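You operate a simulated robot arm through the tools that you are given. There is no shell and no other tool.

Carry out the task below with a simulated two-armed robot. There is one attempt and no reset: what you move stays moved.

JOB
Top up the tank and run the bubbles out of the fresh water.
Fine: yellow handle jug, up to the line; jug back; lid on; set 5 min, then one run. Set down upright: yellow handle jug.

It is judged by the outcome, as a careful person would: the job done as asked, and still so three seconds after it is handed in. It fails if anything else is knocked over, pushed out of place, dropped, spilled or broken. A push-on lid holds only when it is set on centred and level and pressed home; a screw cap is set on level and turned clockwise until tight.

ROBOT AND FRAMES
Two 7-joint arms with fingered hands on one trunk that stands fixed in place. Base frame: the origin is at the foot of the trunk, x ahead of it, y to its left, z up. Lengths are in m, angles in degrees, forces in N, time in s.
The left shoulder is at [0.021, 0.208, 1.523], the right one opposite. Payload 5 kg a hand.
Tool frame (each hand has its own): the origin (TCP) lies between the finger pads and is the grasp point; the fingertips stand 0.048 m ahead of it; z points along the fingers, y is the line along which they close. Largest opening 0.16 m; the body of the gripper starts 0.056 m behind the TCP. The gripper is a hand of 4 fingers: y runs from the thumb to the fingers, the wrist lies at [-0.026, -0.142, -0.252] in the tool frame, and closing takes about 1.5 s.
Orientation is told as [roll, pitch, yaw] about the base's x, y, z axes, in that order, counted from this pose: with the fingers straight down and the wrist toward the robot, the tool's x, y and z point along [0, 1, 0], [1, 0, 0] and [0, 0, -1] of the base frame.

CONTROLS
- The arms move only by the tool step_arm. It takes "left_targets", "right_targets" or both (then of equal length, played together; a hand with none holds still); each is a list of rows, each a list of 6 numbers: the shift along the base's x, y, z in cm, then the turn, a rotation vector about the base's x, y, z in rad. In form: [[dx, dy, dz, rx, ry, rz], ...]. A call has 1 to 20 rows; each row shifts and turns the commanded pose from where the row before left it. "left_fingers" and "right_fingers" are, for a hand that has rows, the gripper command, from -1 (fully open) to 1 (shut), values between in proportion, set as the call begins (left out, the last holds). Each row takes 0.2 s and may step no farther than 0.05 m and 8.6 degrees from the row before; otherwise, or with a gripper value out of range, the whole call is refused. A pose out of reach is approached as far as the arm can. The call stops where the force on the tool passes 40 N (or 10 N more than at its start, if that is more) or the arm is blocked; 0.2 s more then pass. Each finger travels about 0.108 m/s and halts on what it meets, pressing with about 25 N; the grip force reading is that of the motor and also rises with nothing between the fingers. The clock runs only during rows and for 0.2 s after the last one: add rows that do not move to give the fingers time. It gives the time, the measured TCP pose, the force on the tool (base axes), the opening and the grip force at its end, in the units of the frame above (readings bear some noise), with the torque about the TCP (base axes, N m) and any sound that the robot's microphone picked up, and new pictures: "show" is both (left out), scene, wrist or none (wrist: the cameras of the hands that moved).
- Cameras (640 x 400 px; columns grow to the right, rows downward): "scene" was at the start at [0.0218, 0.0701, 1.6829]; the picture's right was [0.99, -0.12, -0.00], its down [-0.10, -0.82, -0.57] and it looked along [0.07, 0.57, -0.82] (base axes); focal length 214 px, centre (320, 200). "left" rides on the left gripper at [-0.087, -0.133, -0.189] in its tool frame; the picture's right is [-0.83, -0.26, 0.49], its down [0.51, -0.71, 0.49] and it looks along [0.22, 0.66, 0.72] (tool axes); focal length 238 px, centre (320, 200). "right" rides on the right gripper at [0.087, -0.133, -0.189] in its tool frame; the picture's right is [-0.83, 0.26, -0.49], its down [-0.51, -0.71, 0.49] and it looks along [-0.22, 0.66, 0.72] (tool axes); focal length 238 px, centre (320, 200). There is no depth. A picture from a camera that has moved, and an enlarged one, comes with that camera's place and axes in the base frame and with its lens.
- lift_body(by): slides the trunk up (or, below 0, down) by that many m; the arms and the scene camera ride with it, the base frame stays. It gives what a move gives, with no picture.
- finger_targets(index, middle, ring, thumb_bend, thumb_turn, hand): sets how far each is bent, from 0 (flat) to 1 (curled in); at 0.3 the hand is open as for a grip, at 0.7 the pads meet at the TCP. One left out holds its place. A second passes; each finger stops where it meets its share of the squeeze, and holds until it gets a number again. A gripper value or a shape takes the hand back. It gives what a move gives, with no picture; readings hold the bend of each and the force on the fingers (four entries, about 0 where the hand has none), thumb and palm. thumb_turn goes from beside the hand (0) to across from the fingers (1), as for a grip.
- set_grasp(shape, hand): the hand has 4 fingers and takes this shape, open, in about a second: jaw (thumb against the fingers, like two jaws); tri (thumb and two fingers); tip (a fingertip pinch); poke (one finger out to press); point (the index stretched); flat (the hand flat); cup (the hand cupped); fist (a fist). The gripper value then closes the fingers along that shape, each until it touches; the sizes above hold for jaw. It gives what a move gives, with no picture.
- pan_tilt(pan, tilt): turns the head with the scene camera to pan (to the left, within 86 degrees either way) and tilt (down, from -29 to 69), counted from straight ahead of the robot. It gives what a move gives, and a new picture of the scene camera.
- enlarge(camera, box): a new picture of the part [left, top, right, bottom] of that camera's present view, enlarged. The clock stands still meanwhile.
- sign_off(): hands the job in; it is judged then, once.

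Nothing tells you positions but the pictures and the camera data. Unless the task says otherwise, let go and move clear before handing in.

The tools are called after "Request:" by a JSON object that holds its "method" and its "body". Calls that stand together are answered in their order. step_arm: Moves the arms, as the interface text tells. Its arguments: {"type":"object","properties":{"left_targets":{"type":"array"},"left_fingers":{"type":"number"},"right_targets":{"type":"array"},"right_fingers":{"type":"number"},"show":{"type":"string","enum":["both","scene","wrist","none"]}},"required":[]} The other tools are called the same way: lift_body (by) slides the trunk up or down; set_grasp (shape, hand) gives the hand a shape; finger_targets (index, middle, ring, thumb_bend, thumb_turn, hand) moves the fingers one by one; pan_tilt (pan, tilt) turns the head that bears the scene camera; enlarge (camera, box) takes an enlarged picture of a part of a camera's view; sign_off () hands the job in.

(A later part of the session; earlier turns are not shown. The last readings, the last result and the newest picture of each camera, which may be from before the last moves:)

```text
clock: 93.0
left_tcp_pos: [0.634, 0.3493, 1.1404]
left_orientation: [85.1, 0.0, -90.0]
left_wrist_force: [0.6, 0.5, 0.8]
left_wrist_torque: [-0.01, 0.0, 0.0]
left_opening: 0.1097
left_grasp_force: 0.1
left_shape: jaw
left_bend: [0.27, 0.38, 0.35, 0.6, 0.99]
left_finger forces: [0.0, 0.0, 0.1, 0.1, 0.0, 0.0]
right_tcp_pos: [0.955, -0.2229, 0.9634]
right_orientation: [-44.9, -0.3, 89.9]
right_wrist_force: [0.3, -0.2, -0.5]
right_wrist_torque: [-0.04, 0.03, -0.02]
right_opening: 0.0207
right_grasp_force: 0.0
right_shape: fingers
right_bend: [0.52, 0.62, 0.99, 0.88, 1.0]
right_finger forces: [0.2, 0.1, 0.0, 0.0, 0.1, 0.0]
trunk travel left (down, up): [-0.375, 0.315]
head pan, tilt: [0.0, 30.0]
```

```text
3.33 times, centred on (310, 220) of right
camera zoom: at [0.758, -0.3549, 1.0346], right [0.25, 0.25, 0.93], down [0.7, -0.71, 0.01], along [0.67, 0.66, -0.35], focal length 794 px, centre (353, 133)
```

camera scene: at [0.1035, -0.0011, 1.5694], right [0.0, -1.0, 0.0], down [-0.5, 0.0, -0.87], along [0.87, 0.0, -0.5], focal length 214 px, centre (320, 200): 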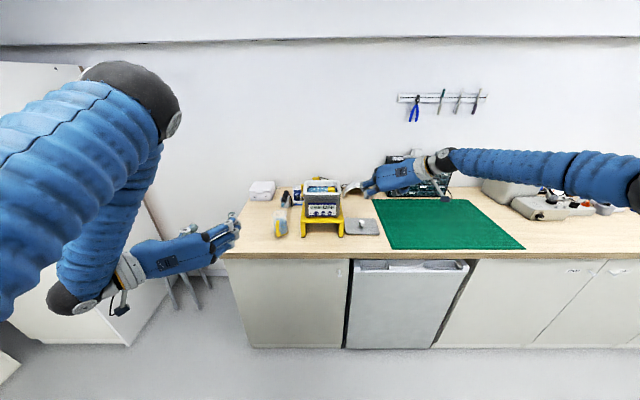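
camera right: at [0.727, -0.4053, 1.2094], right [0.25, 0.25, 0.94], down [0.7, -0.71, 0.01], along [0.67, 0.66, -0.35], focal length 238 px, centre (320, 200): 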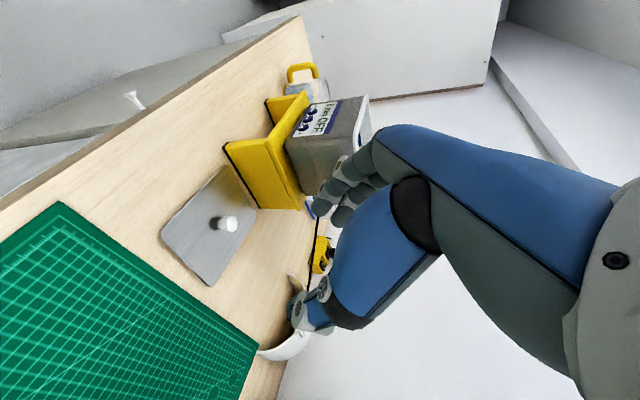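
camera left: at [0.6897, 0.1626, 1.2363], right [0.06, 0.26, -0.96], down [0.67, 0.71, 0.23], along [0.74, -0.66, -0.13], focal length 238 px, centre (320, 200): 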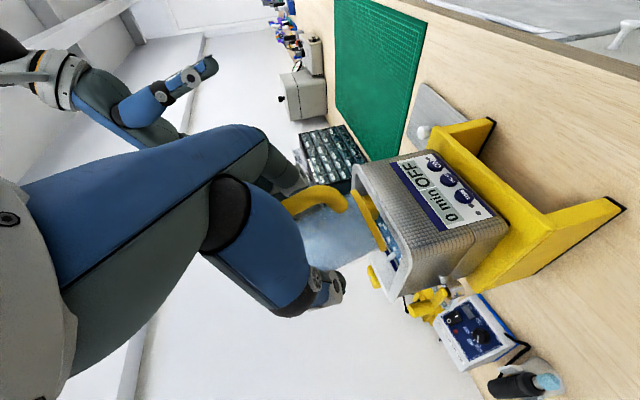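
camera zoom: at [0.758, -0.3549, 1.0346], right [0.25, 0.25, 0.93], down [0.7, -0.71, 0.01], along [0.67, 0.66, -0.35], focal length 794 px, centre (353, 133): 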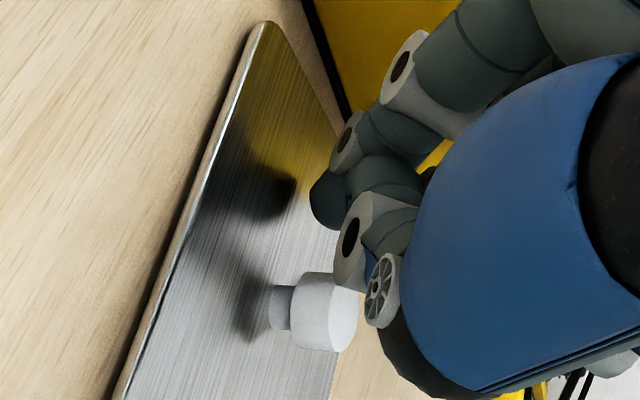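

The pinch was off-centre and the knob squeezed out forwards, so the lid slid a little on the bench. I'll open the fingers and see where the lid is now.

Request:
{"method": "finger_targets", "body": {"hand": "right", "index": 0.4, "middle": 0.4, "thumb_bend": 0.6}}

Request:
{"method": "step_arm", "body": {"right_targets": [[0, 0, 1.5, 0, 0, 0], [-1.5, 0, 3, 0, 0, 0], [-3, 0, 3, 0, 0, 0], [-3, -1, 3, 0, 0, 0], [-2, -2, 2, 0, 0, 0], [0, 0, 0, 0, 0, 0]], "show": "wrist"}}

Request:
{"method": "enlarge", "body": {"camera": "scene", "box": [330, 180, 400, 240]}}

Request:
{"method": "enlarge", "body": {"camera": "right", "box": [150, 120, 350, 300]}}

```text
clock: 94.0
left_tcp_pos: [0.6335, 0.3485, 1.1394]
left_orientation: [85.0, 0.0, -89.9]
left_wrist_force: [0.8, -0.3, 0.1]
left_wrist_torque: [-0.02, 0.02, 0.03]
left_opening: 0.1102
left_grasp_force: 0.0
left_shape: jaw
left_bend: [0.27, 0.38, 0.35, 0.6, 0.99]
left_finger forces: [0.0, 0.0, 0.0, 0.1, 0.0, 0.0]
right_tcp_pos: [0.9547, -0.2231, 0.9633]
right_orientation: [-44.9, -0.3, 89.8]
right_wrist_force: [-0.2, 0.3, 0.2]
right_wrist_torque: [0.0, 0.02, -0.02]
right_opening: 0.0907
right_grasp_force: 0.1
right_shape: fingers
right_bend: [0.4, 0.4, 0.99, 0.6, 1.0]
right_finger forces: [0.0, 0.0, 0.0, 0.1, 0.0, 0.1]
trunk travel left (down, up): [-0.375, 0.315]
head pan, tilt: [0.0, 30.0]
```

```text
clock: 95.5
left_tcp_pos: [0.6353, 0.3502, 1.1394]
left_orientation: [84.9, 0.0, -90.0]
left_wrist_force: [0.3, 0.8, 0.1]
left_wrist_torque: [-0.03, -0.02, -0.07]
left_opening: 0.11
left_grasp_force: 0.2
left_shape: jaw
left_bend: [0.27, 0.38, 0.35, 0.6, 0.99]
left_finger forces: [0.0, 0.1, 0.1, 0.0, 0.0, 0.1]
right_tcp_pos: [0.8589, -0.2536, 1.0902]
right_orientation: [-44.8, -0.2, 89.7]
right_wrist_force: [0.0, 0.4, -0.8]
right_wrist_torque: [0.0, 0.02, -0.07]
right_opening: 0.0906
right_grasp_force: 0.0
right_shape: fingers
right_bend: [0.4, 0.4, 0.99, 0.6, 1.0]
right_finger forces: [0.0, 0.1, 0.0, 0.0, 0.0, 0.0]
trunk travel left (down, up): [-0.375, 0.315]
head pan, tilt: [0.0, 30.0]
camera right: at [0.6629, -0.3854, 1.1604], right [0.25, 0.25, 0.93], down [0.7, -0.71, 0.01], along [0.67, 0.66, -0.36], focal length 238 px, centre (320, 200)
```

right: 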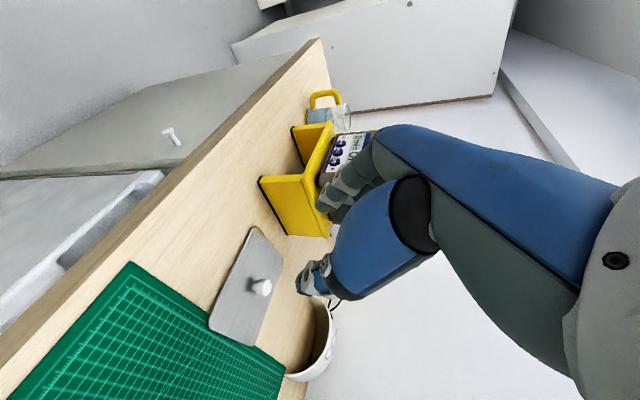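

```text
6.67 times, centred on (365, 210) of scene
camera zoom: at [0.1046, -0.0003, 1.5692], right [0.0, -1.0, 0.0], down [-0.5, 0.0, -0.87], along [0.87, 0.0, -0.5], focal length 1430 px, centre (20, 133)
```

zoom: 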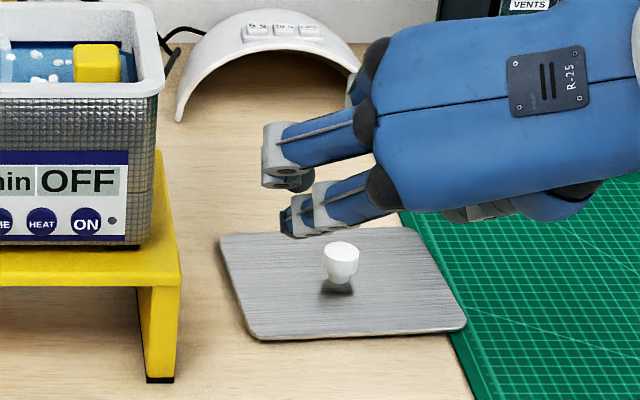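

```text
2.22 times, centred on (250, 210) of right
camera zoom: at [0.6629, -0.3854, 1.1604], right [0.25, 0.25, 0.93], down [0.7, -0.71, 0.01], along [0.67, 0.66, -0.36], focal length 530 px, centre (476, 178)
```

zoom: 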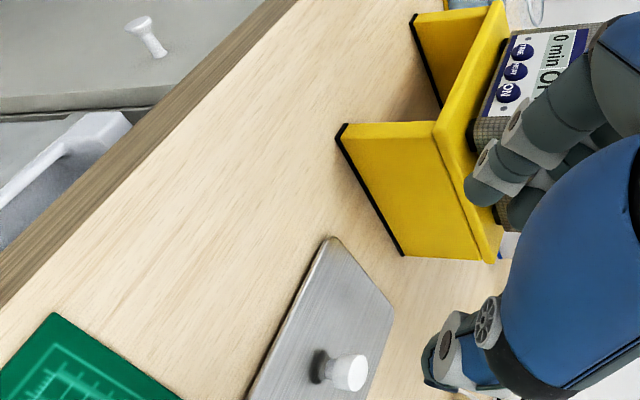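

The lid slid about 3.5 cm and now lies flat near (1.015, -0.25), turned about 4° the other way. Nothing else was touched. From this I learned that the fingers lengthen as they close, so the upright tripod pinch (index and middle beyond the knob, thumb on the near side) will match in height after all. I'll go back to that posture.

Request:
{"method": "step_arm", "body": {"right_targets": [[0, 0, 3, 0, 0, 0], [0, 0, 3, 0, 0, 0], [0, 0, 0, 0.0472, 0.0472, -0.114], [0, 0, 0, 0.0472, 0.0472, -0.114], [0, 0, 0, 0.0472, 0.0472, -0.114], [0, 0, 0, 0.0472, 0.0472, -0.114], [0, 0, 0, 0.0472, 0.0472, -0.114], [0, 0, 0, 0.0472, 0.0472, -0.114], [0, 0, 0, 0.0472, 0.0472, -0.114], [0, 0, 0, 0.0472, 0.0472, -0.114], [0, 0, 0, 0.0472, 0.0472, -0.114], [0, 0, 0, 0.0472, 0.0472, -0.114], [0, 0, 0, 0.0472, 0.0472, -0.114], [0, 0, 0, 0.0472, 0.0472, -0.114], [0, 0, 0, 0.0472, 0.0472, -0.114], [0, 0, 0, 0, -0.14, 0], [0, 0, 0, 0.116, 0, 0], [0, 0, 0, 0.116, 0, 0], [0, 0, 0, 0.117, 0, 0], [0, 0, 0, 0, 0, 0]], "show": "none"}}

Request:
{"method": "lift_body", "body": {"by": -0.1}}

Request:
{"method": "enlarge", "body": {"camera": "scene", "box": [300, 130, 460, 230]}}

Request:
{"method": "enlarge", "body": {"camera": "right", "box": [120, 100, 440, 300]}}

```text
clock: 99.7
left_tcp_pos: [0.6335, 0.3499, 1.1394]
left_orientation: [85.0, 0.0, -90.0]
left_wrist_force: [-0.3, 0.4, 0.1]
left_wrist_torque: [-0.05, -0.03, -0.12]
left_opening: 0.1101
left_grasp_force: 0.0
left_shape: jaw
left_bend: [0.27, 0.38, 0.35, 0.6, 0.99]
left_finger forces: [0.0, 0.0, 0.1, 0.0, 0.0, 0.0]
right_tcp_pos: [0.8598, -0.2515, 1.1487]
right_orientation: [20.2, -7.5, -3.1]
right_wrist_force: [-0.4, 2.0, 0.3]
right_wrist_torque: [-0.11, 0.01, -0.05]
right_opening: 0.0907
right_grasp_force: 0.1
right_shape: fingers
right_bend: [0.4, 0.4, 0.99, 0.6, 1.0]
right_finger forces: [0.0, 0.0, 0.0, 0.0, 0.1, 0.0]
trunk travel left (down, up): [-0.375, 0.315]
head pan, tilt: [0.0, 30.0]
```

```text
clock: 101.0
left_tcp_pos: [0.6337, 0.3481, 1.0389]
left_orientation: [84.9, 0.0, -90.0]
left_wrist_force: [0.1, 0.2, 0.2]
left_wrist_torque: [0.01, 0.04, 0.0]
left_opening: 0.1099
left_grasp_force: 0.0
left_shape: jaw
left_bend: [0.27, 0.38, 0.35, 0.6, 0.99]
left_finger forces: [0.1, 0.0, 0.1, 0.0, 0.0, 0.0]
right_tcp_pos: [0.8595, -0.2535, 1.0496]
right_orientation: [20.2, -7.5, -3.1]
right_wrist_force: [-0.5, 0.4, 0.4]
right_wrist_torque: [-0.02, 0.04, -0.02]
right_opening: 0.0906
right_grasp_force: 0.1
right_shape: fingers
right_bend: [0.4, 0.4, 0.99, 0.6, 1.0]
right_finger forces: [0.1, 0.0, 0.0, 0.0, 0.1, 0.1]
trunk travel left (down, up): [-0.275, 0.415]
head pan, tilt: [0.0, 30.0]
```

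```text
4.00 times, centred on (380, 180) of scene
camera zoom: at [0.1034, -0.0012, 1.4696], right [0.0, -1.0, 0.0], down [-0.5, 0.0, -0.87], along [0.87, 0.0, -0.5], focal length 858 px, centre (80, 280)
```

zoom: 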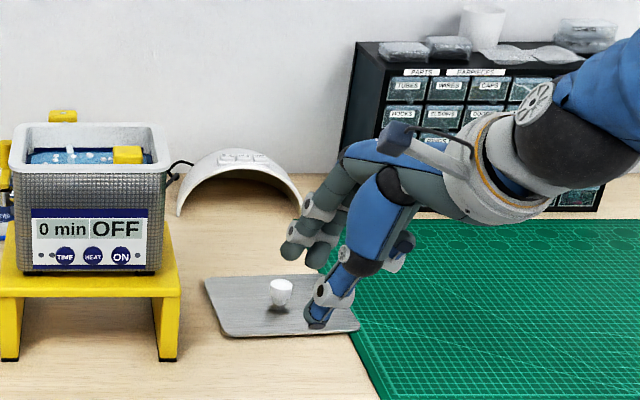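

```text
2.00 times, centred on (280, 200) of right
camera zoom: at [0.7002, -0.2277, 1.2364], right [0.18, -0.96, 0.2], down [-0.64, -0.27, -0.72], along [0.75, 0.0, -0.66], focal length 477 px, centre (400, 200)
```

zoom: 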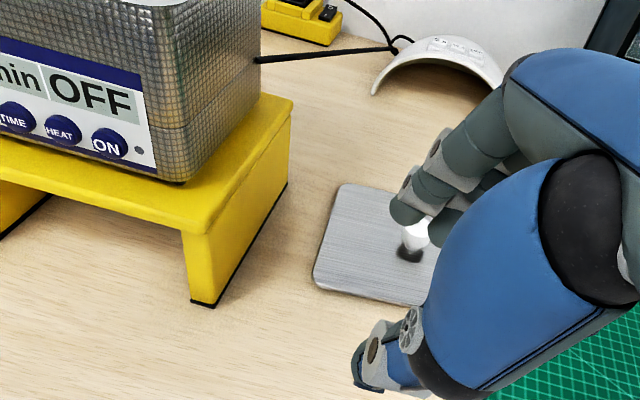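

The knob is near (1.005, -0.247). I'll hook it from behind with index and middle, thumb opened wide, and draw the lid 4–5 cm toward the robot so it's comfortably in reach.

Request:
{"method": "finger_targets", "body": {"hand": "right", "index": 0.43, "middle": 0.43, "thumb_bend": 0.3}}

Request:
{"method": "step_arm", "body": {"right_targets": [[4.2, -0.2, 0, 0, 0, 0], [4.2, -0.2, 0, 0, 0, 0], [4.2, -0.1, 0, 0, 0, 0], [0, 0, -2, 0, 0, 0], [0, 0, -2, 0, 0, 0], [0, 0, 0, 0, 0, 0]], "show": "none"}}

Request:
{"method": "enlarge", "body": {"camera": "scene", "box": [330, 150, 410, 220]}}

Request:
{"method": "enlarge", "body": {"camera": "right", "box": [180, 100, 400, 300]}}

```text
clock: 102.0
left_tcp_pos: [0.6338, 0.3482, 1.0393]
left_orientation: [85.0, 0.0, -89.9]
left_wrist_force: [1.0, 1.1, 0.1]
left_wrist_torque: [-0.03, 0.01, -0.04]
left_opening: 0.1098
left_grasp_force: 0.1
left_shape: jaw
left_bend: [0.27, 0.38, 0.35, 0.6, 0.99]
left_finger forces: [0.0, 0.0, 0.0, 0.0, 0.0, 0.1]
right_tcp_pos: [0.8594, -0.2521, 1.0487]
right_orientation: [20.2, -7.5, -3.1]
right_wrist_force: [0.0, 0.0, -0.8]
right_wrist_torque: [0.01, -0.02, 0.01]
right_opening: 0.1446
right_grasp_force: 0.1
right_shape: fingers
right_bend: [0.43, 0.43, 0.99, 0.3, 0.98]
right_finger forces: [0.1, 0.0, 0.0, 0.1, 0.0, 0.0]
trunk travel left (down, up): [-0.275, 0.415]
head pan, tilt: [0.0, 30.0]
```

```text
clock: 103.4
left_tcp_pos: [0.6329, 0.3487, 1.0401]
left_orientation: [85.0, 0.0, -89.9]
left_wrist_force: [-0.7, 0.6, 0.1]
left_wrist_torque: [0.01, 0.02, 0.0]
left_opening: 0.1102
left_grasp_force: 0.0
left_shape: jaw
left_bend: [0.27, 0.38, 0.35, 0.6, 0.99]
left_finger forces: [0.1, 0.0, 0.1, 0.0, 0.0, 0.1]
right_tcp_pos: [0.9818, -0.2563, 1.0084]
right_orientation: [20.2, -7.5, -3.2]
right_wrist_force: [-1.1, 0.5, 0.8]
right_wrist_torque: [-0.03, -0.02, 0.0]
right_opening: 0.145
right_grasp_force: 0.0
right_shape: fingers
right_bend: [0.43, 0.43, 0.99, 0.3, 0.98]
right_finger forces: [0.0, 0.0, 0.0, 0.1, 0.1, 0.0]
trunk travel left (down, up): [-0.275, 0.415]
head pan, tilt: [0.0, 30.0]
```

```text
5.71 times, centred on (370, 185) of scene
camera zoom: at [0.1029, -0.0012, 1.4694], right [0.0, -1.0, 0.0], down [-0.5, 0.0, -0.87], along [0.87, 0.0, -0.5], focal length 1226 px, centre (34, 286)
```

zoom: 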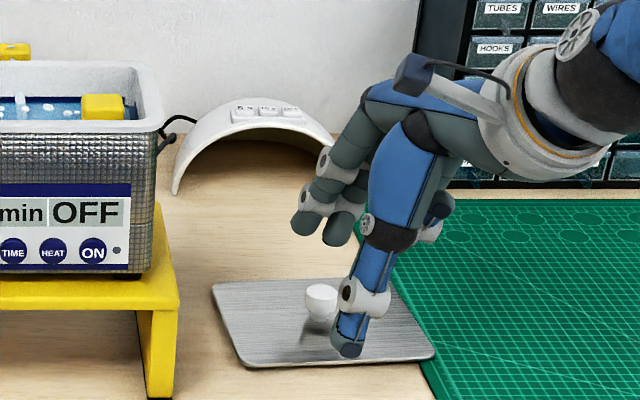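

```text
2.00 times, centred on (290, 200) of right
camera zoom: at [0.8236, -0.2314, 1.1955], right [0.18, -0.96, 0.2], down [-0.64, -0.27, -0.72], along [0.75, 0.0, -0.66], focal length 477 px, centre (380, 200)
```

zoom: 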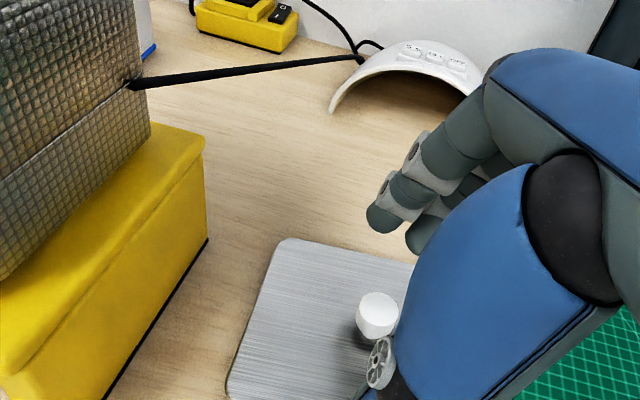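

Index and middle are 3 cm beyond the knob and straddle it. The thumb is the lowest part, so I'll come down to about z = 0.966 and then draw the lid back gently.

Request:
{"method": "step_arm", "body": {"right_targets": [[0, 0, -1.5, 0, 0, 0], [0, 0, -1.5, 0, 0, 0], [0, 0, -0.8, 0, 0, 0], [0, 0, -0.4, 0, 0, 0], [0, 0, 0, 0, 0, 0]], "show": "none"}}

Request:
{"method": "enlarge", "body": {"camera": "scene", "box": [330, 150, 410, 220]}}

Request:
{"method": "enlarge", "body": {"camera": "right", "box": [180, 100, 400, 300]}}

```text
clock: 104.6
left_tcp_pos: [0.634, 0.3484, 1.0392]
left_orientation: [85.0, 0.0, -89.9]
left_wrist_force: [-0.3, 0.1, 0.8]
left_wrist_torque: [0.02, -0.03, -0.03]
left_opening: 0.1098
left_grasp_force: 0.1
left_shape: jaw
left_bend: [0.27, 0.38, 0.35, 0.6, 0.99]
left_finger forces: [0.0, 0.0, 0.1, 0.1, 0.1, 0.0]
right_tcp_pos: [0.9839, -0.2574, 0.9658]
right_orientation: [20.2, -7.5, -3.1]
right_wrist_force: [0.1, 0.3, -0.3]
right_wrist_torque: [0.03, -0.01, -0.02]
right_opening: 0.1448
right_grasp_force: 0.0
right_shape: fingers
right_bend: [0.43, 0.43, 0.99, 0.3, 0.98]
right_finger forces: [0.0, 0.0, 0.1, 0.0, 0.0, 0.1]
trunk travel left (down, up): [-0.275, 0.415]
head pan, tilt: [0.0, 30.0]
```

```text
5.71 times, centred on (370, 185) of scene
camera zoom: at [0.1038, -0.0012, 1.4693], right [0.0, -1.0, 0.0], down [-0.5, 0.0, -0.87], along [0.87, 0.0, -0.5], focal length 1226 px, centre (34, 286)
```

zoom: 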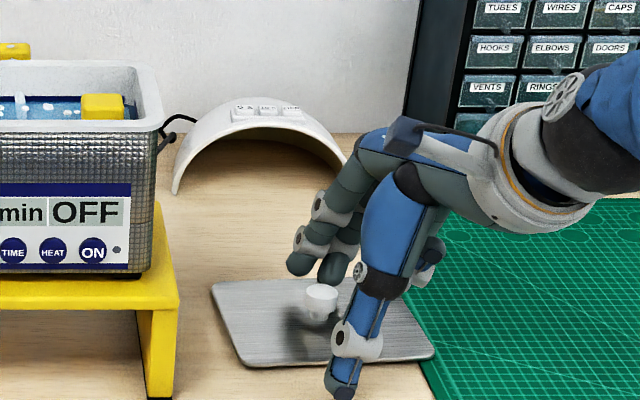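

```text
2.00 times, centred on (290, 200) of right
camera zoom: at [0.8259, -0.2319, 1.1537], right [0.18, -0.96, 0.2], down [-0.64, -0.27, -0.72], along [0.75, 0.0, -0.66], focal length 477 px, centre (380, 200)
```

zoom: 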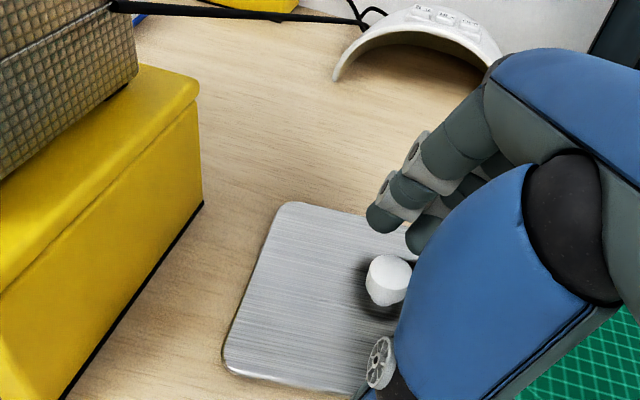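

No contact yet, and the fingertips are behind the knob. Drawing back slowly now.

Request:
{"method": "step_arm", "body": {"right_targets": [[-0.7, 0, 0, 0, 0, 0], [-0.7, 0, 0, 0, 0, 0], [-0.7, 0, 0, 0, 0, 0], [-0.7, 0, 0, 0, 0, 0], [-0.7, 0, 0, 0, 0, 0], [-0.7, 0, 0, 0, 0, 0], [-0.7, 0, 0, 0, 0, 0], [-0.7, 0, 0, 0, 0, 0], [0, 0, 0, 0, 0, 0]], "show": "none"}}

Request:
{"method": "enlarge", "body": {"camera": "scene", "box": [330, 160, 410, 230]}}

Request:
{"method": "enlarge", "body": {"camera": "right", "box": [180, 100, 400, 300]}}

```text
clock: 106.6
left_tcp_pos: [0.6335, 0.3493, 1.0403]
left_orientation: [85.1, 0.1, -89.9]
left_wrist_force: [0.5, 0.7, -0.4]
left_wrist_torque: [0.02, 0.02, 0.01]
left_opening: 0.1099
left_grasp_force: 0.1
left_shape: jaw
left_bend: [0.27, 0.38, 0.35, 0.6, 0.99]
left_finger forces: [0.0, 0.0, 0.0, 0.0, 0.0, 0.0]
right_tcp_pos: [0.9298, -0.2568, 0.966]
right_orientation: [20.2, -7.5, -3.1]
right_wrist_force: [0.7, -0.7, -0.4]
right_wrist_torque: [0.01, -0.05, -0.01]
right_opening: 0.1453
right_grasp_force: 0.4
right_shape: fingers
right_bend: [0.43, 0.43, 0.99, 0.3, 0.98]
right_finger forces: [0.5, 0.2, 0.0, 0.0, 0.1, 0.0]
trunk travel left (down, up): [-0.275, 0.415]
head pan, tilt: [0.0, 30.0]
```

```text
5.71 times, centred on (370, 195) of scene
camera zoom: at [0.1038, -0.0012, 1.4693], right [0.0, -1.0, 0.0], down [-0.5, 0.0, -0.87], along [0.87, 0.0, -0.5], focal length 1226 px, centre (34, 229)
```

zoom: 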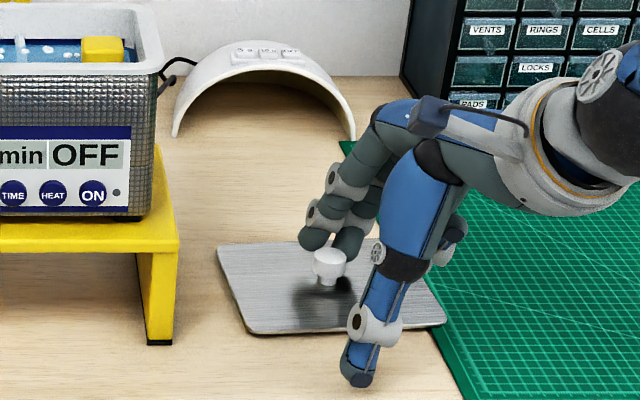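

```text
2.00 times, centred on (290, 200) of right
camera zoom: at [0.7702, -0.2323, 1.1534], right [0.18, -0.96, 0.2], down [-0.64, -0.27, -0.72], along [0.75, 0.0, -0.66], focal length 477 px, centre (380, 200)
```

zoom: 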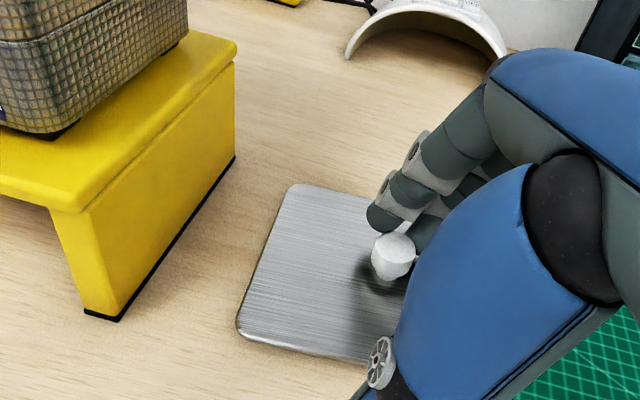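

The lid has come back about 3.5 cm and both fingers bear lightly on the knob from behind. I'll rise 4 mm and bring the thumb partway in to check its line.

Request:
{"method": "step_arm", "body": {"right_targets": [[0, 0, 0.4, 0, 0, 0], [0, 0, 0, 0, 0, 0]], "show": "none"}}

Request:
{"method": "finger_targets", "body": {"hand": "right", "thumb_bend": 0.55}}

Request:
{"method": "enlarge", "body": {"camera": "scene", "box": [350, 180, 400, 220]}}

Request:
{"method": "enlarge", "body": {"camera": "right", "box": [220, 140, 380, 270]}}

```text
clock: 107.2
left_tcp_pos: [0.6336, 0.3486, 1.0386]
left_orientation: [85.0, 0.0, -90.1]
left_wrist_force: [-0.2, 0.0, -0.1]
left_wrist_torque: [0.03, -0.01, 0.0]
left_opening: 0.1099
left_grasp_force: 0.1
left_shape: jaw
left_bend: [0.27, 0.38, 0.35, 0.6, 0.99]
left_finger forces: [0.0, 0.0, 0.1, 0.1, 0.0, 0.1]
right_tcp_pos: [0.9289, -0.2579, 0.9692]
right_orientation: [20.2, -7.7, -3.1]
right_wrist_force: [0.0, -0.2, 0.9]
right_wrist_torque: [0.02, 0.0, 0.01]
right_opening: 0.145
right_grasp_force: 0.0
right_shape: fingers
right_bend: [0.43, 0.43, 0.99, 0.3, 0.98]
right_finger forces: [0.0, 0.1, 0.0, 0.0, 0.1, 0.0]
trunk travel left (down, up): [-0.275, 0.415]
head pan, tilt: [0.0, 30.0]
```

```text
clock: 108.2
left_tcp_pos: [0.6338, 0.3492, 1.0403]
left_orientation: [85.0, -0.1, -89.9]
left_wrist_force: [-1.3, -0.9, -1.7]
left_wrist_torque: [-0.02, -0.01, 0.0]
left_opening: 0.1101
left_grasp_force: 0.0
left_shape: jaw
left_bend: [0.27, 0.38, 0.35, 0.6, 0.99]
left_finger forces: [0.1, 0.1, 0.1, 0.1, 0.1, 0.0]
right_tcp_pos: [0.9295, -0.257, 0.9698]
right_orientation: [20.1, -7.5, -3.0]
right_wrist_force: [0.1, -1.7, 0.5]
right_wrist_torque: [0.02, 0.02, -0.02]
right_opening: 0.0955
right_grasp_force: 0.1
right_shape: fingers
right_bend: [0.43, 0.43, 0.99, 0.55, 1.0]
right_finger forces: [0.0, 0.1, 0.0, 0.0, 0.0, 0.0]
trunk travel left (down, up): [-0.275, 0.415]
head pan, tilt: [0.0, 30.0]
```

```text
10.00 times, centred on (375, 200) of scene
camera zoom: at [0.1037, -0.0012, 1.4693], right [0.0, -1.0, 0.0], down [-0.5, 0.0, -0.87], along [0.87, 0.0, -0.5], focal length 2145 px, centre (-230, 200)
```

zoom: 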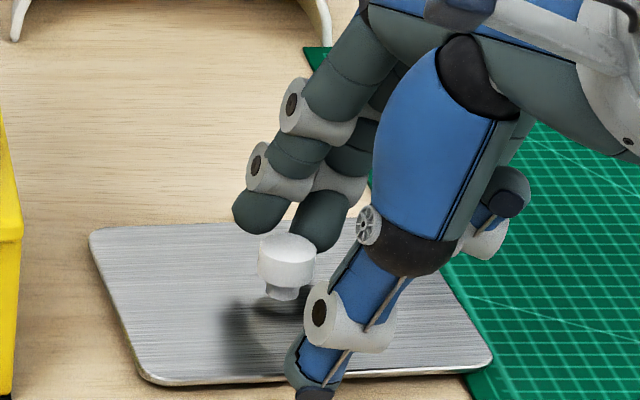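

```text
3.08 times, centred on (300, 205) of right
camera zoom: at [0.7703, -0.2325, 1.157], right [0.18, -0.96, 0.2], down [-0.64, -0.27, -0.72], along [0.75, 0.0, -0.66], focal length 733 px, centre (382, 185)
```

zoom: 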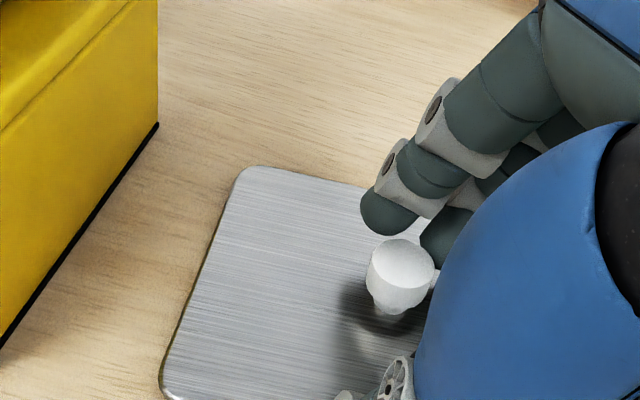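

The knob sits centred between the two fingers, with the thumb coming in opposite. Closing further.

Request:
{"method": "finger_targets", "body": {"hand": "right", "index": 0.5, "middle": 0.5, "thumb_bend": 0.68}}

Request:
{"method": "enlarge", "body": {"camera": "scene", "box": [350, 180, 400, 220]}}

Request:
{"method": "enlarge", "body": {"camera": "right", "box": [220, 140, 380, 270]}}

```text
clock: 109.2
left_tcp_pos: [0.634, 0.3487, 1.0399]
left_orientation: [85.1, -0.1, -90.0]
left_wrist_force: [-0.5, -0.5, -0.3]
left_wrist_torque: [0.0, -0.01, 0.02]
left_opening: 0.11
left_grasp_force: 0.0
left_shape: jaw
left_bend: [0.27, 0.38, 0.35, 0.6, 0.99]
left_finger forces: [0.1, 0.1, 0.1, 0.0, 0.1, 0.0]
right_tcp_pos: [0.9288, -0.2578, 0.9694]
right_orientation: [20.2, -7.6, -3.0]
right_wrist_force: [0.7, -1.0, 0.9]
right_wrist_torque: [-0.01, -0.1, -0.01]
right_opening: 0.0564
right_grasp_force: 0.5
right_shape: fingers
right_bend: [0.5, 0.5, 0.99, 0.68, 1.0]
right_finger forces: [0.9, 0.4, 0.0, 0.0, 0.1, 0.1]
trunk travel left (down, up): [-0.275, 0.415]
head pan, tilt: [0.0, 30.0]
```

```text
10.00 times, centred on (375, 200) of scene
camera zoom: at [0.1036, -0.0012, 1.4693], right [0.0, -1.0, 0.0], down [-0.5, 0.0, -0.87], along [0.87, 0.0, -0.5], focal length 2145 px, centre (-230, 200)
```

zoom: 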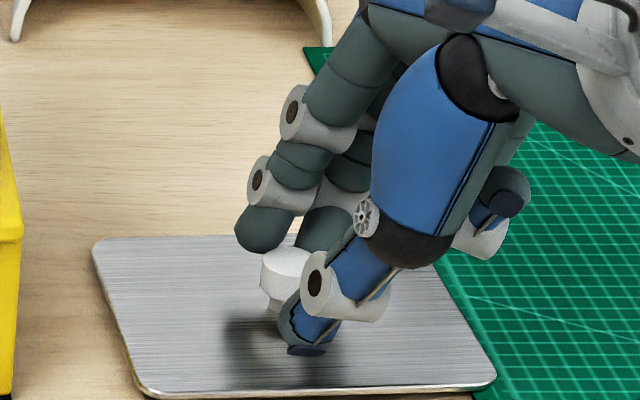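

```text
3.08 times, centred on (300, 205) of right
camera zoom: at [0.7703, -0.2325, 1.1571], right [0.18, -0.96, 0.2], down [-0.64, -0.27, -0.72], along [0.75, 0.0, -0.66], focal length 733 px, centre (382, 185)
```

zoom: 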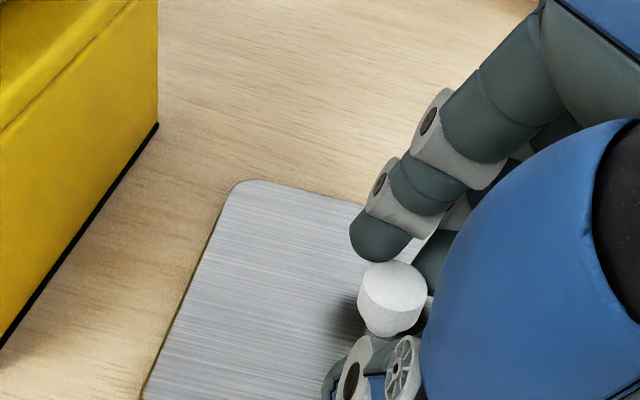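

Request:
{"method": "finger_targets", "body": {"hand": "right", "index": 0.52, "middle": 0.52, "thumb_bend": 0.76}}

Request:
{"method": "enlarge", "body": {"camera": "scene", "box": [350, 180, 400, 220]}}

Request:
{"method": "enlarge", "body": {"camera": "right", "box": [220, 140, 380, 270]}}

```text
clock: 110.2
left_tcp_pos: [0.6328, 0.3488, 1.0395]
left_orientation: [85.1, 0.0, -90.0]
left_wrist_force: [0.1, -0.1, 0.8]
left_wrist_torque: [0.02, 0.01, 0.03]
left_opening: 0.1101
left_grasp_force: 0.1
left_shape: jaw
left_bend: [0.27, 0.38, 0.35, 0.6, 0.99]
left_finger forces: [0.0, 0.1, 0.1, 0.1, 0.0, 0.0]
right_tcp_pos: [0.9291, -0.2575, 0.9699]
right_orientation: [20.2, -7.5, -3.0]
right_wrist_force: [0.5, -0.4, 2.6]
right_wrist_torque: [0.06, -0.06, -0.01]
right_opening: 0.0322
right_grasp_force: 1.1
right_shape: fingers
right_bend: [0.52, 0.52, 0.99, 0.76, 1.0]
right_finger forces: [1.2, 0.5, 0.0, 0.0, 0.0, 0.1]
trunk travel left (down, up): [-0.275, 0.415]
head pan, tilt: [0.0, 30.0]
```

```text
10.00 times, centred on (375, 200) of scene
camera zoom: at [0.1036, -0.0012, 1.4693], right [0.0, -1.0, 0.0], down [-0.5, 0.0, -0.87], along [0.87, 0.0, -0.5], focal length 2145 px, centre (-230, 200)
```

zoom: 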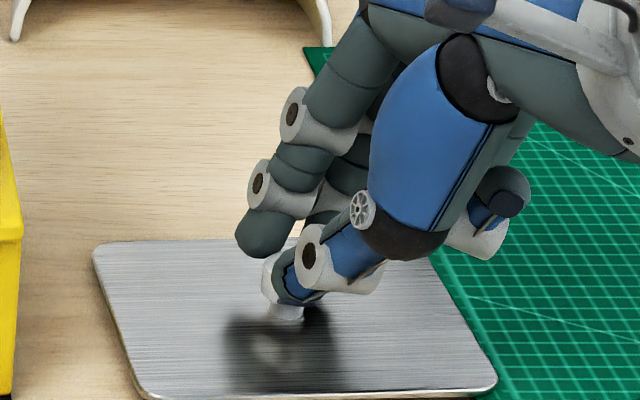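

```text
3.08 times, centred on (300, 205) of right
camera zoom: at [0.7703, -0.2325, 1.1571], right [0.18, -0.96, 0.2], down [-0.64, -0.27, -0.72], along [0.75, 0.0, -0.66], focal length 733 px, centre (382, 185)
```

zoom: 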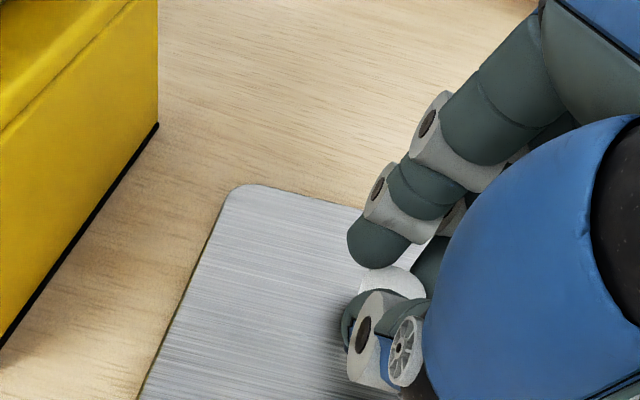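

The tripod now brackets the knob at cap height. I'll lower 6 mm for a deeper hold and tighten gradually.

Request:
{"method": "step_arm", "body": {"right_targets": [[0, 0, -0.3, 0, 0, 0], [0, 0, -0.3, 0, 0, 0], [0, 0, 0, 0, 0, 0]], "show": "none"}}

Request:
{"method": "finger_targets", "body": {"hand": "right", "index": 0.58, "middle": 0.58, "thumb_bend": 0.8}}

Request:
{"method": "enlarge", "body": {"camera": "scene", "box": [350, 180, 400, 220]}}

Request:
{"method": "enlarge", "body": {"camera": "right", "box": [220, 140, 380, 270]}}

```text
clock: 111.0
left_tcp_pos: [0.6349, 0.3491, 1.039]
left_orientation: [84.9, 0.0, -90.1]
left_wrist_force: [0.5, -0.8, -0.4]
left_wrist_torque: [0.01, -0.02, -0.02]
left_opening: 0.1099
left_grasp_force: 0.2
left_shape: jaw
left_bend: [0.27, 0.38, 0.35, 0.6, 0.99]
left_finger forces: [0.0, 0.0, 0.0, 0.1, 0.1, 0.1]
right_tcp_pos: [0.9292, -0.2588, 0.9645]
right_orientation: [20.1, -7.5, -3.1]
right_wrist_force: [3.0, 0.6, 4.5]
right_wrist_torque: [0.13, -0.32, 0.01]
right_opening: 0.0338
right_grasp_force: 1.8
right_shape: fingers
right_bend: [0.51, 0.52, 0.99, 0.76, 1.0]
right_finger forces: [3.7, 0.7, 0.0, 0.1, 0.0, 0.0]
trunk travel left (down, up): [-0.275, 0.415]
head pan, tilt: [0.0, 30.0]
```

```text
clock: 112.0
left_tcp_pos: [0.6325, 0.3494, 1.0398]
left_orientation: [85.0, 0.0, -90.1]
left_wrist_force: [1.2, -0.2, -2.2]
left_wrist_torque: [0.02, 0.02, 0.01]
left_opening: 0.1099
left_grasp_force: 0.0
left_shape: jaw
left_bend: [0.27, 0.38, 0.35, 0.6, 0.99]
left_finger forces: [0.0, 0.1, 0.0, 0.0, 0.0, 0.0]
right_tcp_pos: [0.928, -0.2579, 0.9649]
right_orientation: [20.2, -7.6, -3.2]
right_wrist_force: [3.8, 0.5, 9.0]
right_wrist_torque: [0.05, -0.48, -0.01]
right_opening: 0.0243
right_grasp_force: 10.0
right_shape: fingers
right_bend: [0.53, 0.55, 0.99, 0.79, 1.0]
right_finger forces: [6.5, 7.2, 0.0, 0.0, 6.3, 0.1]
trunk travel left (down, up): [-0.275, 0.415]
head pan, tilt: [0.0, 30.0]
```

```text
10.00 times, centred on (375, 200) of scene
camera zoom: at [0.1032, -0.001, 1.4694], right [0.0, -1.0, 0.0], down [-0.5, 0.0, -0.87], along [0.87, 0.0, -0.5], focal length 2145 px, centre (-230, 200)
```

zoom: 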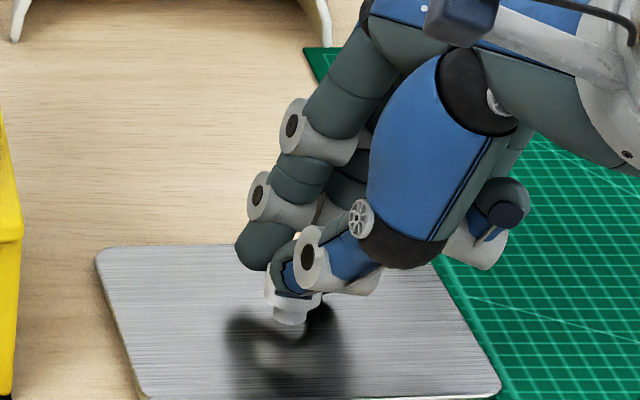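

```text
3.08 times, centred on (300, 205) of right
camera zoom: at [0.7696, -0.2329, 1.1521], right [0.18, -0.96, 0.2], down [-0.64, -0.27, -0.72], along [0.75, 0.0, -0.66], focal length 733 px, centre (382, 185)
```

zoom: 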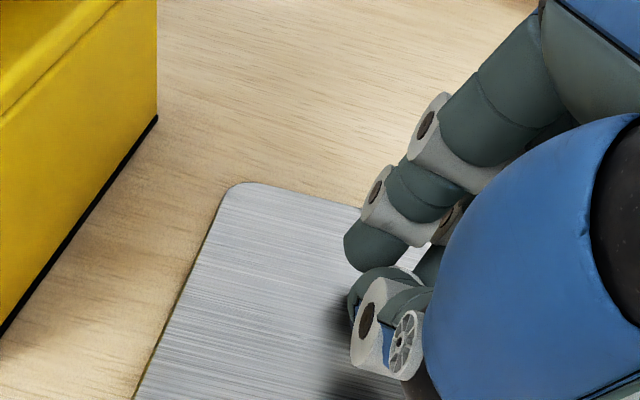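

Three contacts of about 6–7 N each, but 9 N of upward push suggests a fingertip is touching the plate. I'll raise 4 mm, then tighten.

Request:
{"method": "step_arm", "body": {"right_targets": [[0, 0, 0.2, 0, 0, 0], [0, 0, 0.2, 0, 0, 0], [0, 0, 0, 0, 0, 0]], "show": "none"}}

Request:
{"method": "finger_targets", "body": {"hand": "right", "index": 0.62, "middle": 0.62, "thumb_bend": 0.84}}

Request:
{"method": "enlarge", "body": {"camera": "scene", "box": [350, 180, 400, 220]}}

Request:
{"method": "enlarge", "body": {"camera": "right", "box": [220, 140, 380, 270]}}

```text
clock: 112.8
left_tcp_pos: [0.6341, 0.3488, 1.0399]
left_orientation: [85.0, 0.0, -90.0]
left_wrist_force: [-0.4, -0.4, 0.8]
left_wrist_torque: [0.03, 0.04, 0.03]
left_opening: 0.1101
left_grasp_force: 0.1
left_shape: jaw
left_bend: [0.27, 0.38, 0.35, 0.6, 0.99]
left_finger forces: [0.1, 0.0, 0.0, 0.1, 0.1, 0.0]
right_tcp_pos: [0.929, -0.2582, 0.967]
right_orientation: [20.2, -7.4, -3.0]
right_wrist_force: [0.1, 0.6, -0.4]
right_wrist_torque: [-0.06, 0.03, 0.02]
right_opening: 0.0241
right_grasp_force: 7.7
right_shape: fingers
right_bend: [0.54, 0.56, 0.99, 0.78, 1.0]
right_finger forces: [4.4, 2.7, 0.0, 0.1, 6.9, 0.0]
trunk travel left (down, up): [-0.275, 0.415]
head pan, tilt: [0.0, 30.0]
```

```text
clock: 113.8
left_tcp_pos: [0.6344, 0.349, 1.0385]
left_orientation: [85.0, 0.0, -89.9]
left_wrist_force: [-0.1, -0.6, -0.5]
left_wrist_torque: [0.0, 0.02, -0.01]
left_opening: 0.1099
left_grasp_force: 0.1
left_shape: jaw
left_bend: [0.27, 0.38, 0.35, 0.6, 0.99]
left_finger forces: [0.1, 0.0, 0.0, 0.1, 0.1, 0.1]
right_tcp_pos: [0.9298, -0.2577, 0.9687]
right_orientation: [20.1, -7.4, -3.1]
right_wrist_force: [-0.1, 0.0, -1.8]
right_wrist_torque: [-0.01, 0.03, 0.03]
right_opening: 0.0238
right_grasp_force: 15.7
right_shape: fingers
right_bend: [0.54, 0.57, 0.99, 0.78, 1.0]
right_finger forces: [7.7, 6.7, 0.0, 0.0, 17.1, 0.0]
trunk travel left (down, up): [-0.275, 0.415]
head pan, tilt: [0.0, 30.0]
```

```text
10.00 times, centred on (375, 200) of scene
camera zoom: at [0.1039, -0.0013, 1.4693], right [0.0, -1.0, 0.0], down [-0.5, 0.0, -0.87], along [0.87, 0.0, -0.5], focal length 2145 px, centre (-230, 200)
```

zoom: 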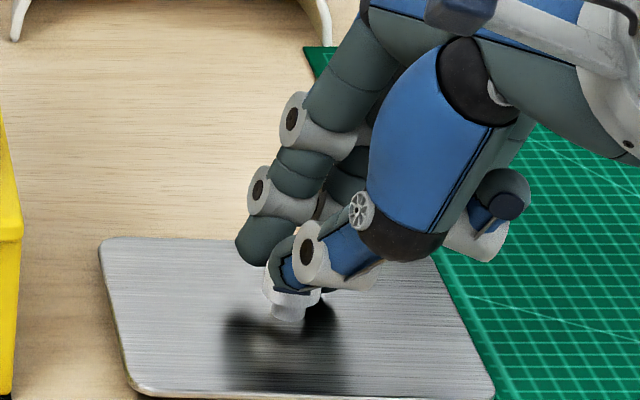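

```text
3.08 times, centred on (300, 205) of right
camera zoom: at [0.7705, -0.2328, 1.1557], right [0.18, -0.96, 0.2], down [-0.64, -0.27, -0.72], along [0.75, 0.0, -0.66], focal length 733 px, centre (382, 185)
```

zoom: 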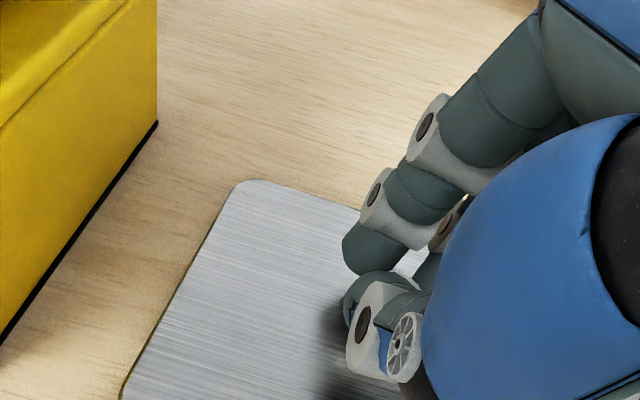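

A firm tripod grip: index and middle about 7 N each, thumb 17 N. I'll lift 3 cm and check that the lid hangs level.

Request:
{"method": "step_arm", "body": {"right_targets": [[0, 0, 0.5, 0, 0, 0], [0, 0, 0.5, 0, 0, 0], [0, 0, 1, 0, 0, 0], [0, 0, 1, 0, 0, 0], [0, 0, 0, 0, 0, 0]], "show": "none"}}

Request:
{"method": "enlarge", "body": {"camera": "scene", "box": [330, 160, 410, 230]}}

Request:
{"method": "enlarge", "body": {"camera": "right", "box": [180, 120, 400, 320]}}

```text
clock: 115.0
left_tcp_pos: [0.6344, 0.3491, 1.0394]
left_orientation: [85.0, -0.1, -90.0]
left_wrist_force: [0.2, 0.4, -0.5]
left_wrist_torque: [-0.01, -0.03, 0.03]
left_opening: 0.1099
left_grasp_force: 0.1
left_shape: jaw
left_bend: [0.27, 0.38, 0.35, 0.6, 0.99]
left_finger forces: [0.1, 0.1, 0.0, 0.0, 0.0, 0.0]
right_tcp_pos: [0.9284, -0.2585, 0.998]
right_orientation: [20.2, -7.4, -3.1]
right_wrist_force: [0.0, 0.3, -1.9]
right_wrist_torque: [0.02, 0.03, 0.01]
right_opening: 0.024
right_grasp_force: 15.3
right_shape: fingers
right_bend: [0.54, 0.57, 0.99, 0.78, 1.0]
right_finger forces: [7.9, 6.5, 0.0, 0.0, 17.3, 0.0]
trunk travel left (down, up): [-0.275, 0.415]
head pan, tilt: [0.0, 30.0]
```

```text
5.71 times, centred on (370, 195) of scene
camera zoom: at [0.104, -0.0013, 1.4693], right [0.0, -1.0, 0.0], down [-0.5, 0.0, -0.87], along [0.87, 0.0, -0.5], focal length 1226 px, centre (34, 229)
```

zoom: 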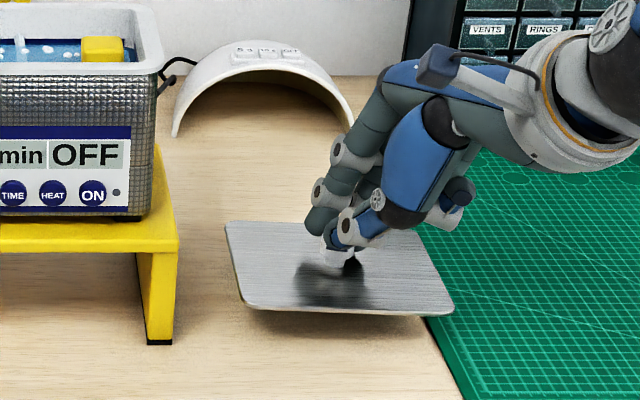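

```text
2.00 times, centred on (290, 220) of right
camera zoom: at [0.7705, -0.2328, 1.185], right [0.18, -0.96, 0.2], down [-0.64, -0.27, -0.72], along [0.75, 0.0, -0.66], focal length 477 px, centre (380, 160)
```

zoom: 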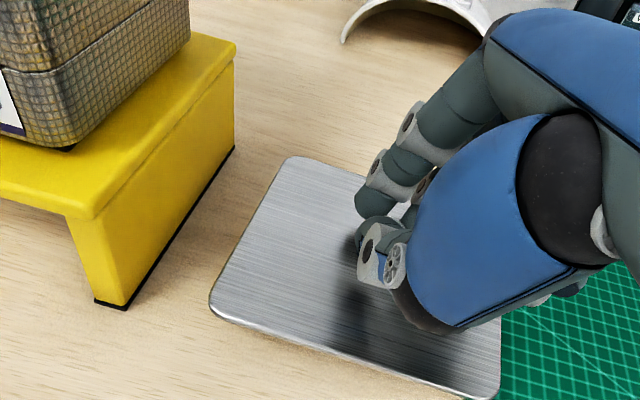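

The lid is up. I'll use the left wrist camera from the side, and the scene camera, to judge how level it is.

Request:
{"method": "enlarge", "body": {"camera": "left", "box": [240, 60, 440, 200]}}

Request:
{"method": "enlarge", "body": {"camera": "scene", "box": [350, 185, 400, 222]}}

```text
2.86 times, centred on (340, 130) of left
camera zoom: at [0.4366, 0.4818, 0.9696], right [0.41, 0.26, -0.87], down [0.53, 0.71, 0.46], along [0.74, -0.66, 0.15], focal length 681 px, centre (263, 400)
```

zoom: 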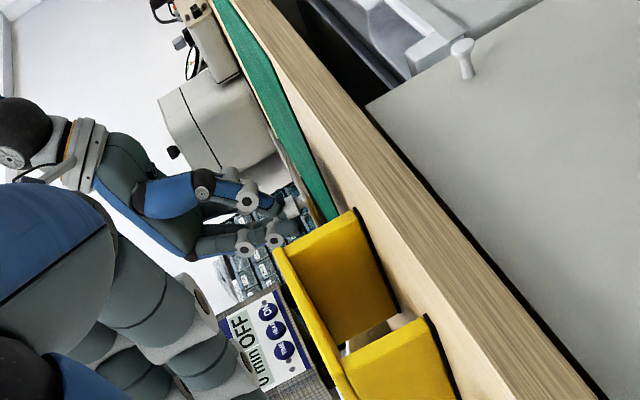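

```text
10.81 times, centred on (375, 204) of scene
camera zoom: at [0.104, -0.0013, 1.4693], right [0.0, -1.0, 0.0], down [-0.5, 0.0, -0.87], along [0.87, 0.0, -0.5], focal length 2319 px, centre (-275, 162)
```

zoom: 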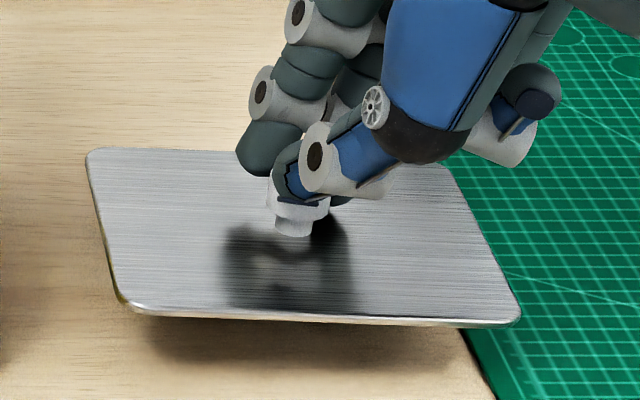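

The lid hangs nearly level: its right side looks about 2° low, and it's turned about 2° clockwise. Next I'll zoom in on the tank rim to fix its centre and heading for alignment.

Request:
{"method": "enlarge", "body": {"camera": "scene", "box": [298, 148, 348, 180]}}

Request:
{"method": "enlarge", "body": {"camera": "scene", "box": [298, 160, 348, 195]}}

```text
12.50 times, centred on (323, 164) of scene
camera zoom: at [0.104, -0.0013, 1.4693], right [0.0, -1.0, 0.0], down [-0.5, 0.0, -0.87], along [0.87, 0.0, -0.5], focal length 2681 px, centre (282, 650)
```

zoom: 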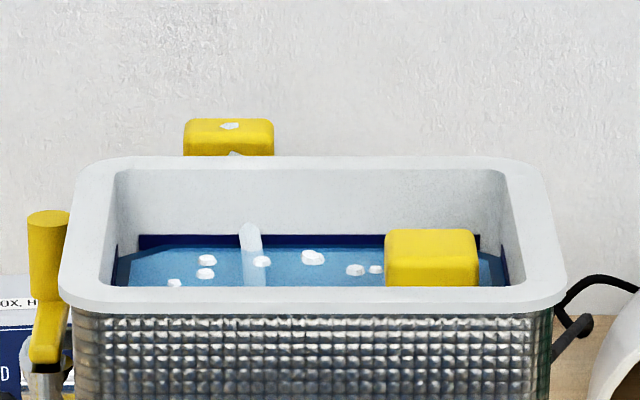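

```text
11.43 times, centred on (323, 178) of scene
camera zoom: at [0.104, -0.0013, 1.4693], right [0.0, -1.0, 0.0], down [-0.5, 0.0, -0.87], along [0.87, 0.0, -0.5], focal length 2451 px, centre (286, 457)
```

zoom: 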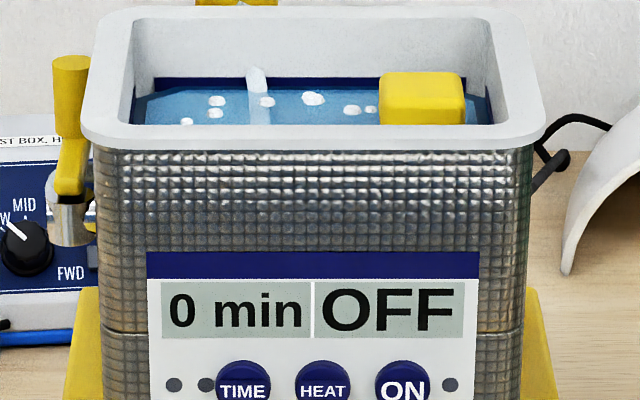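

The fill level shows clearly here: the water is right on the line. I'll raise the trunk 23 cm, which lifts the held lid straight up and gives the head camera a steeper view of the tank.

Request:
{"method": "lift_body", "body": {"by": 0.23}}

Request:
{"method": "enlarge", "body": {"camera": "scene", "box": [290, 180, 410, 260]}}

Request:
{"method": "enlarge", "body": {"camera": "right", "box": [0, 0, 640, 400]}}

```text
clock: 117.4
left_tcp_pos: [0.6337, 0.3501, 1.2686]
left_orientation: [85.0, 0.0, -90.0]
left_wrist_force: [0.8, 0.2, 0.2]
left_wrist_torque: [0.02, 0.01, 0.01]
left_opening: 0.1101
left_grasp_force: 0.0
left_shape: jaw
left_bend: [0.27, 0.38, 0.35, 0.6, 0.99]
left_finger forces: [0.1, 0.0, 0.0, 0.0, 0.0, 0.0]
right_tcp_pos: [0.9288, -0.2596, 1.228]
right_orientation: [20.2, -7.4, -3.1]
right_wrist_force: [-0.2, -0.2, -2.1]
right_wrist_torque: [-0.03, 0.04, 0.0]
right_opening: 0.0239
right_grasp_force: 15.9
right_shape: fingers
right_bend: [0.54, 0.57, 0.99, 0.78, 1.0]
right_finger forces: [7.8, 6.6, 0.0, 0.0, 17.3, 0.0]
trunk travel left (down, up): [-0.505, 0.185]
head pan, tilt: [0.0, 30.0]
```

```text
5.00 times, centred on (350, 220) of scene
camera zoom: at [0.1042, -0.0013, 1.6991], right [0.0, -1.0, 0.0], down [-0.5, 0.0, -0.87], along [0.87, 0.0, -0.5], focal length 1072 px, centre (170, 100)
```

zoom: 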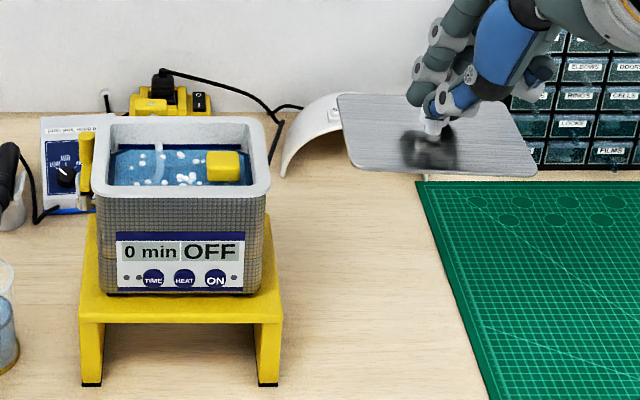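

```text
1.00 times, centred on (320, 200) of right (not enlarged: the box is as wide or as high as the picture)
camera zoom: at [0.7706, -0.2327, 1.4146], right [0.18, -0.96, 0.2], down [-0.64, -0.27, -0.72], along [0.75, 0.0, -0.66], focal length 238 px, centre (320, 200)
```

zoom: 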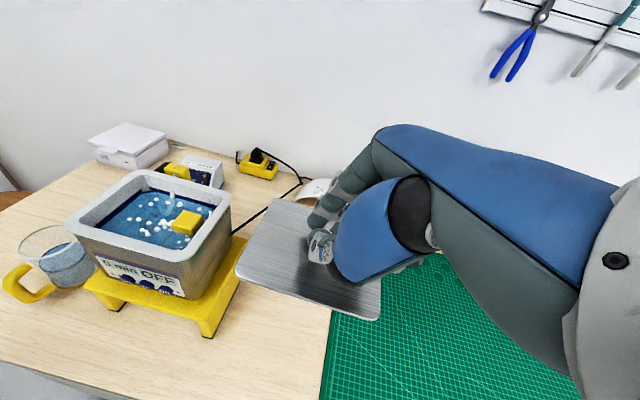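

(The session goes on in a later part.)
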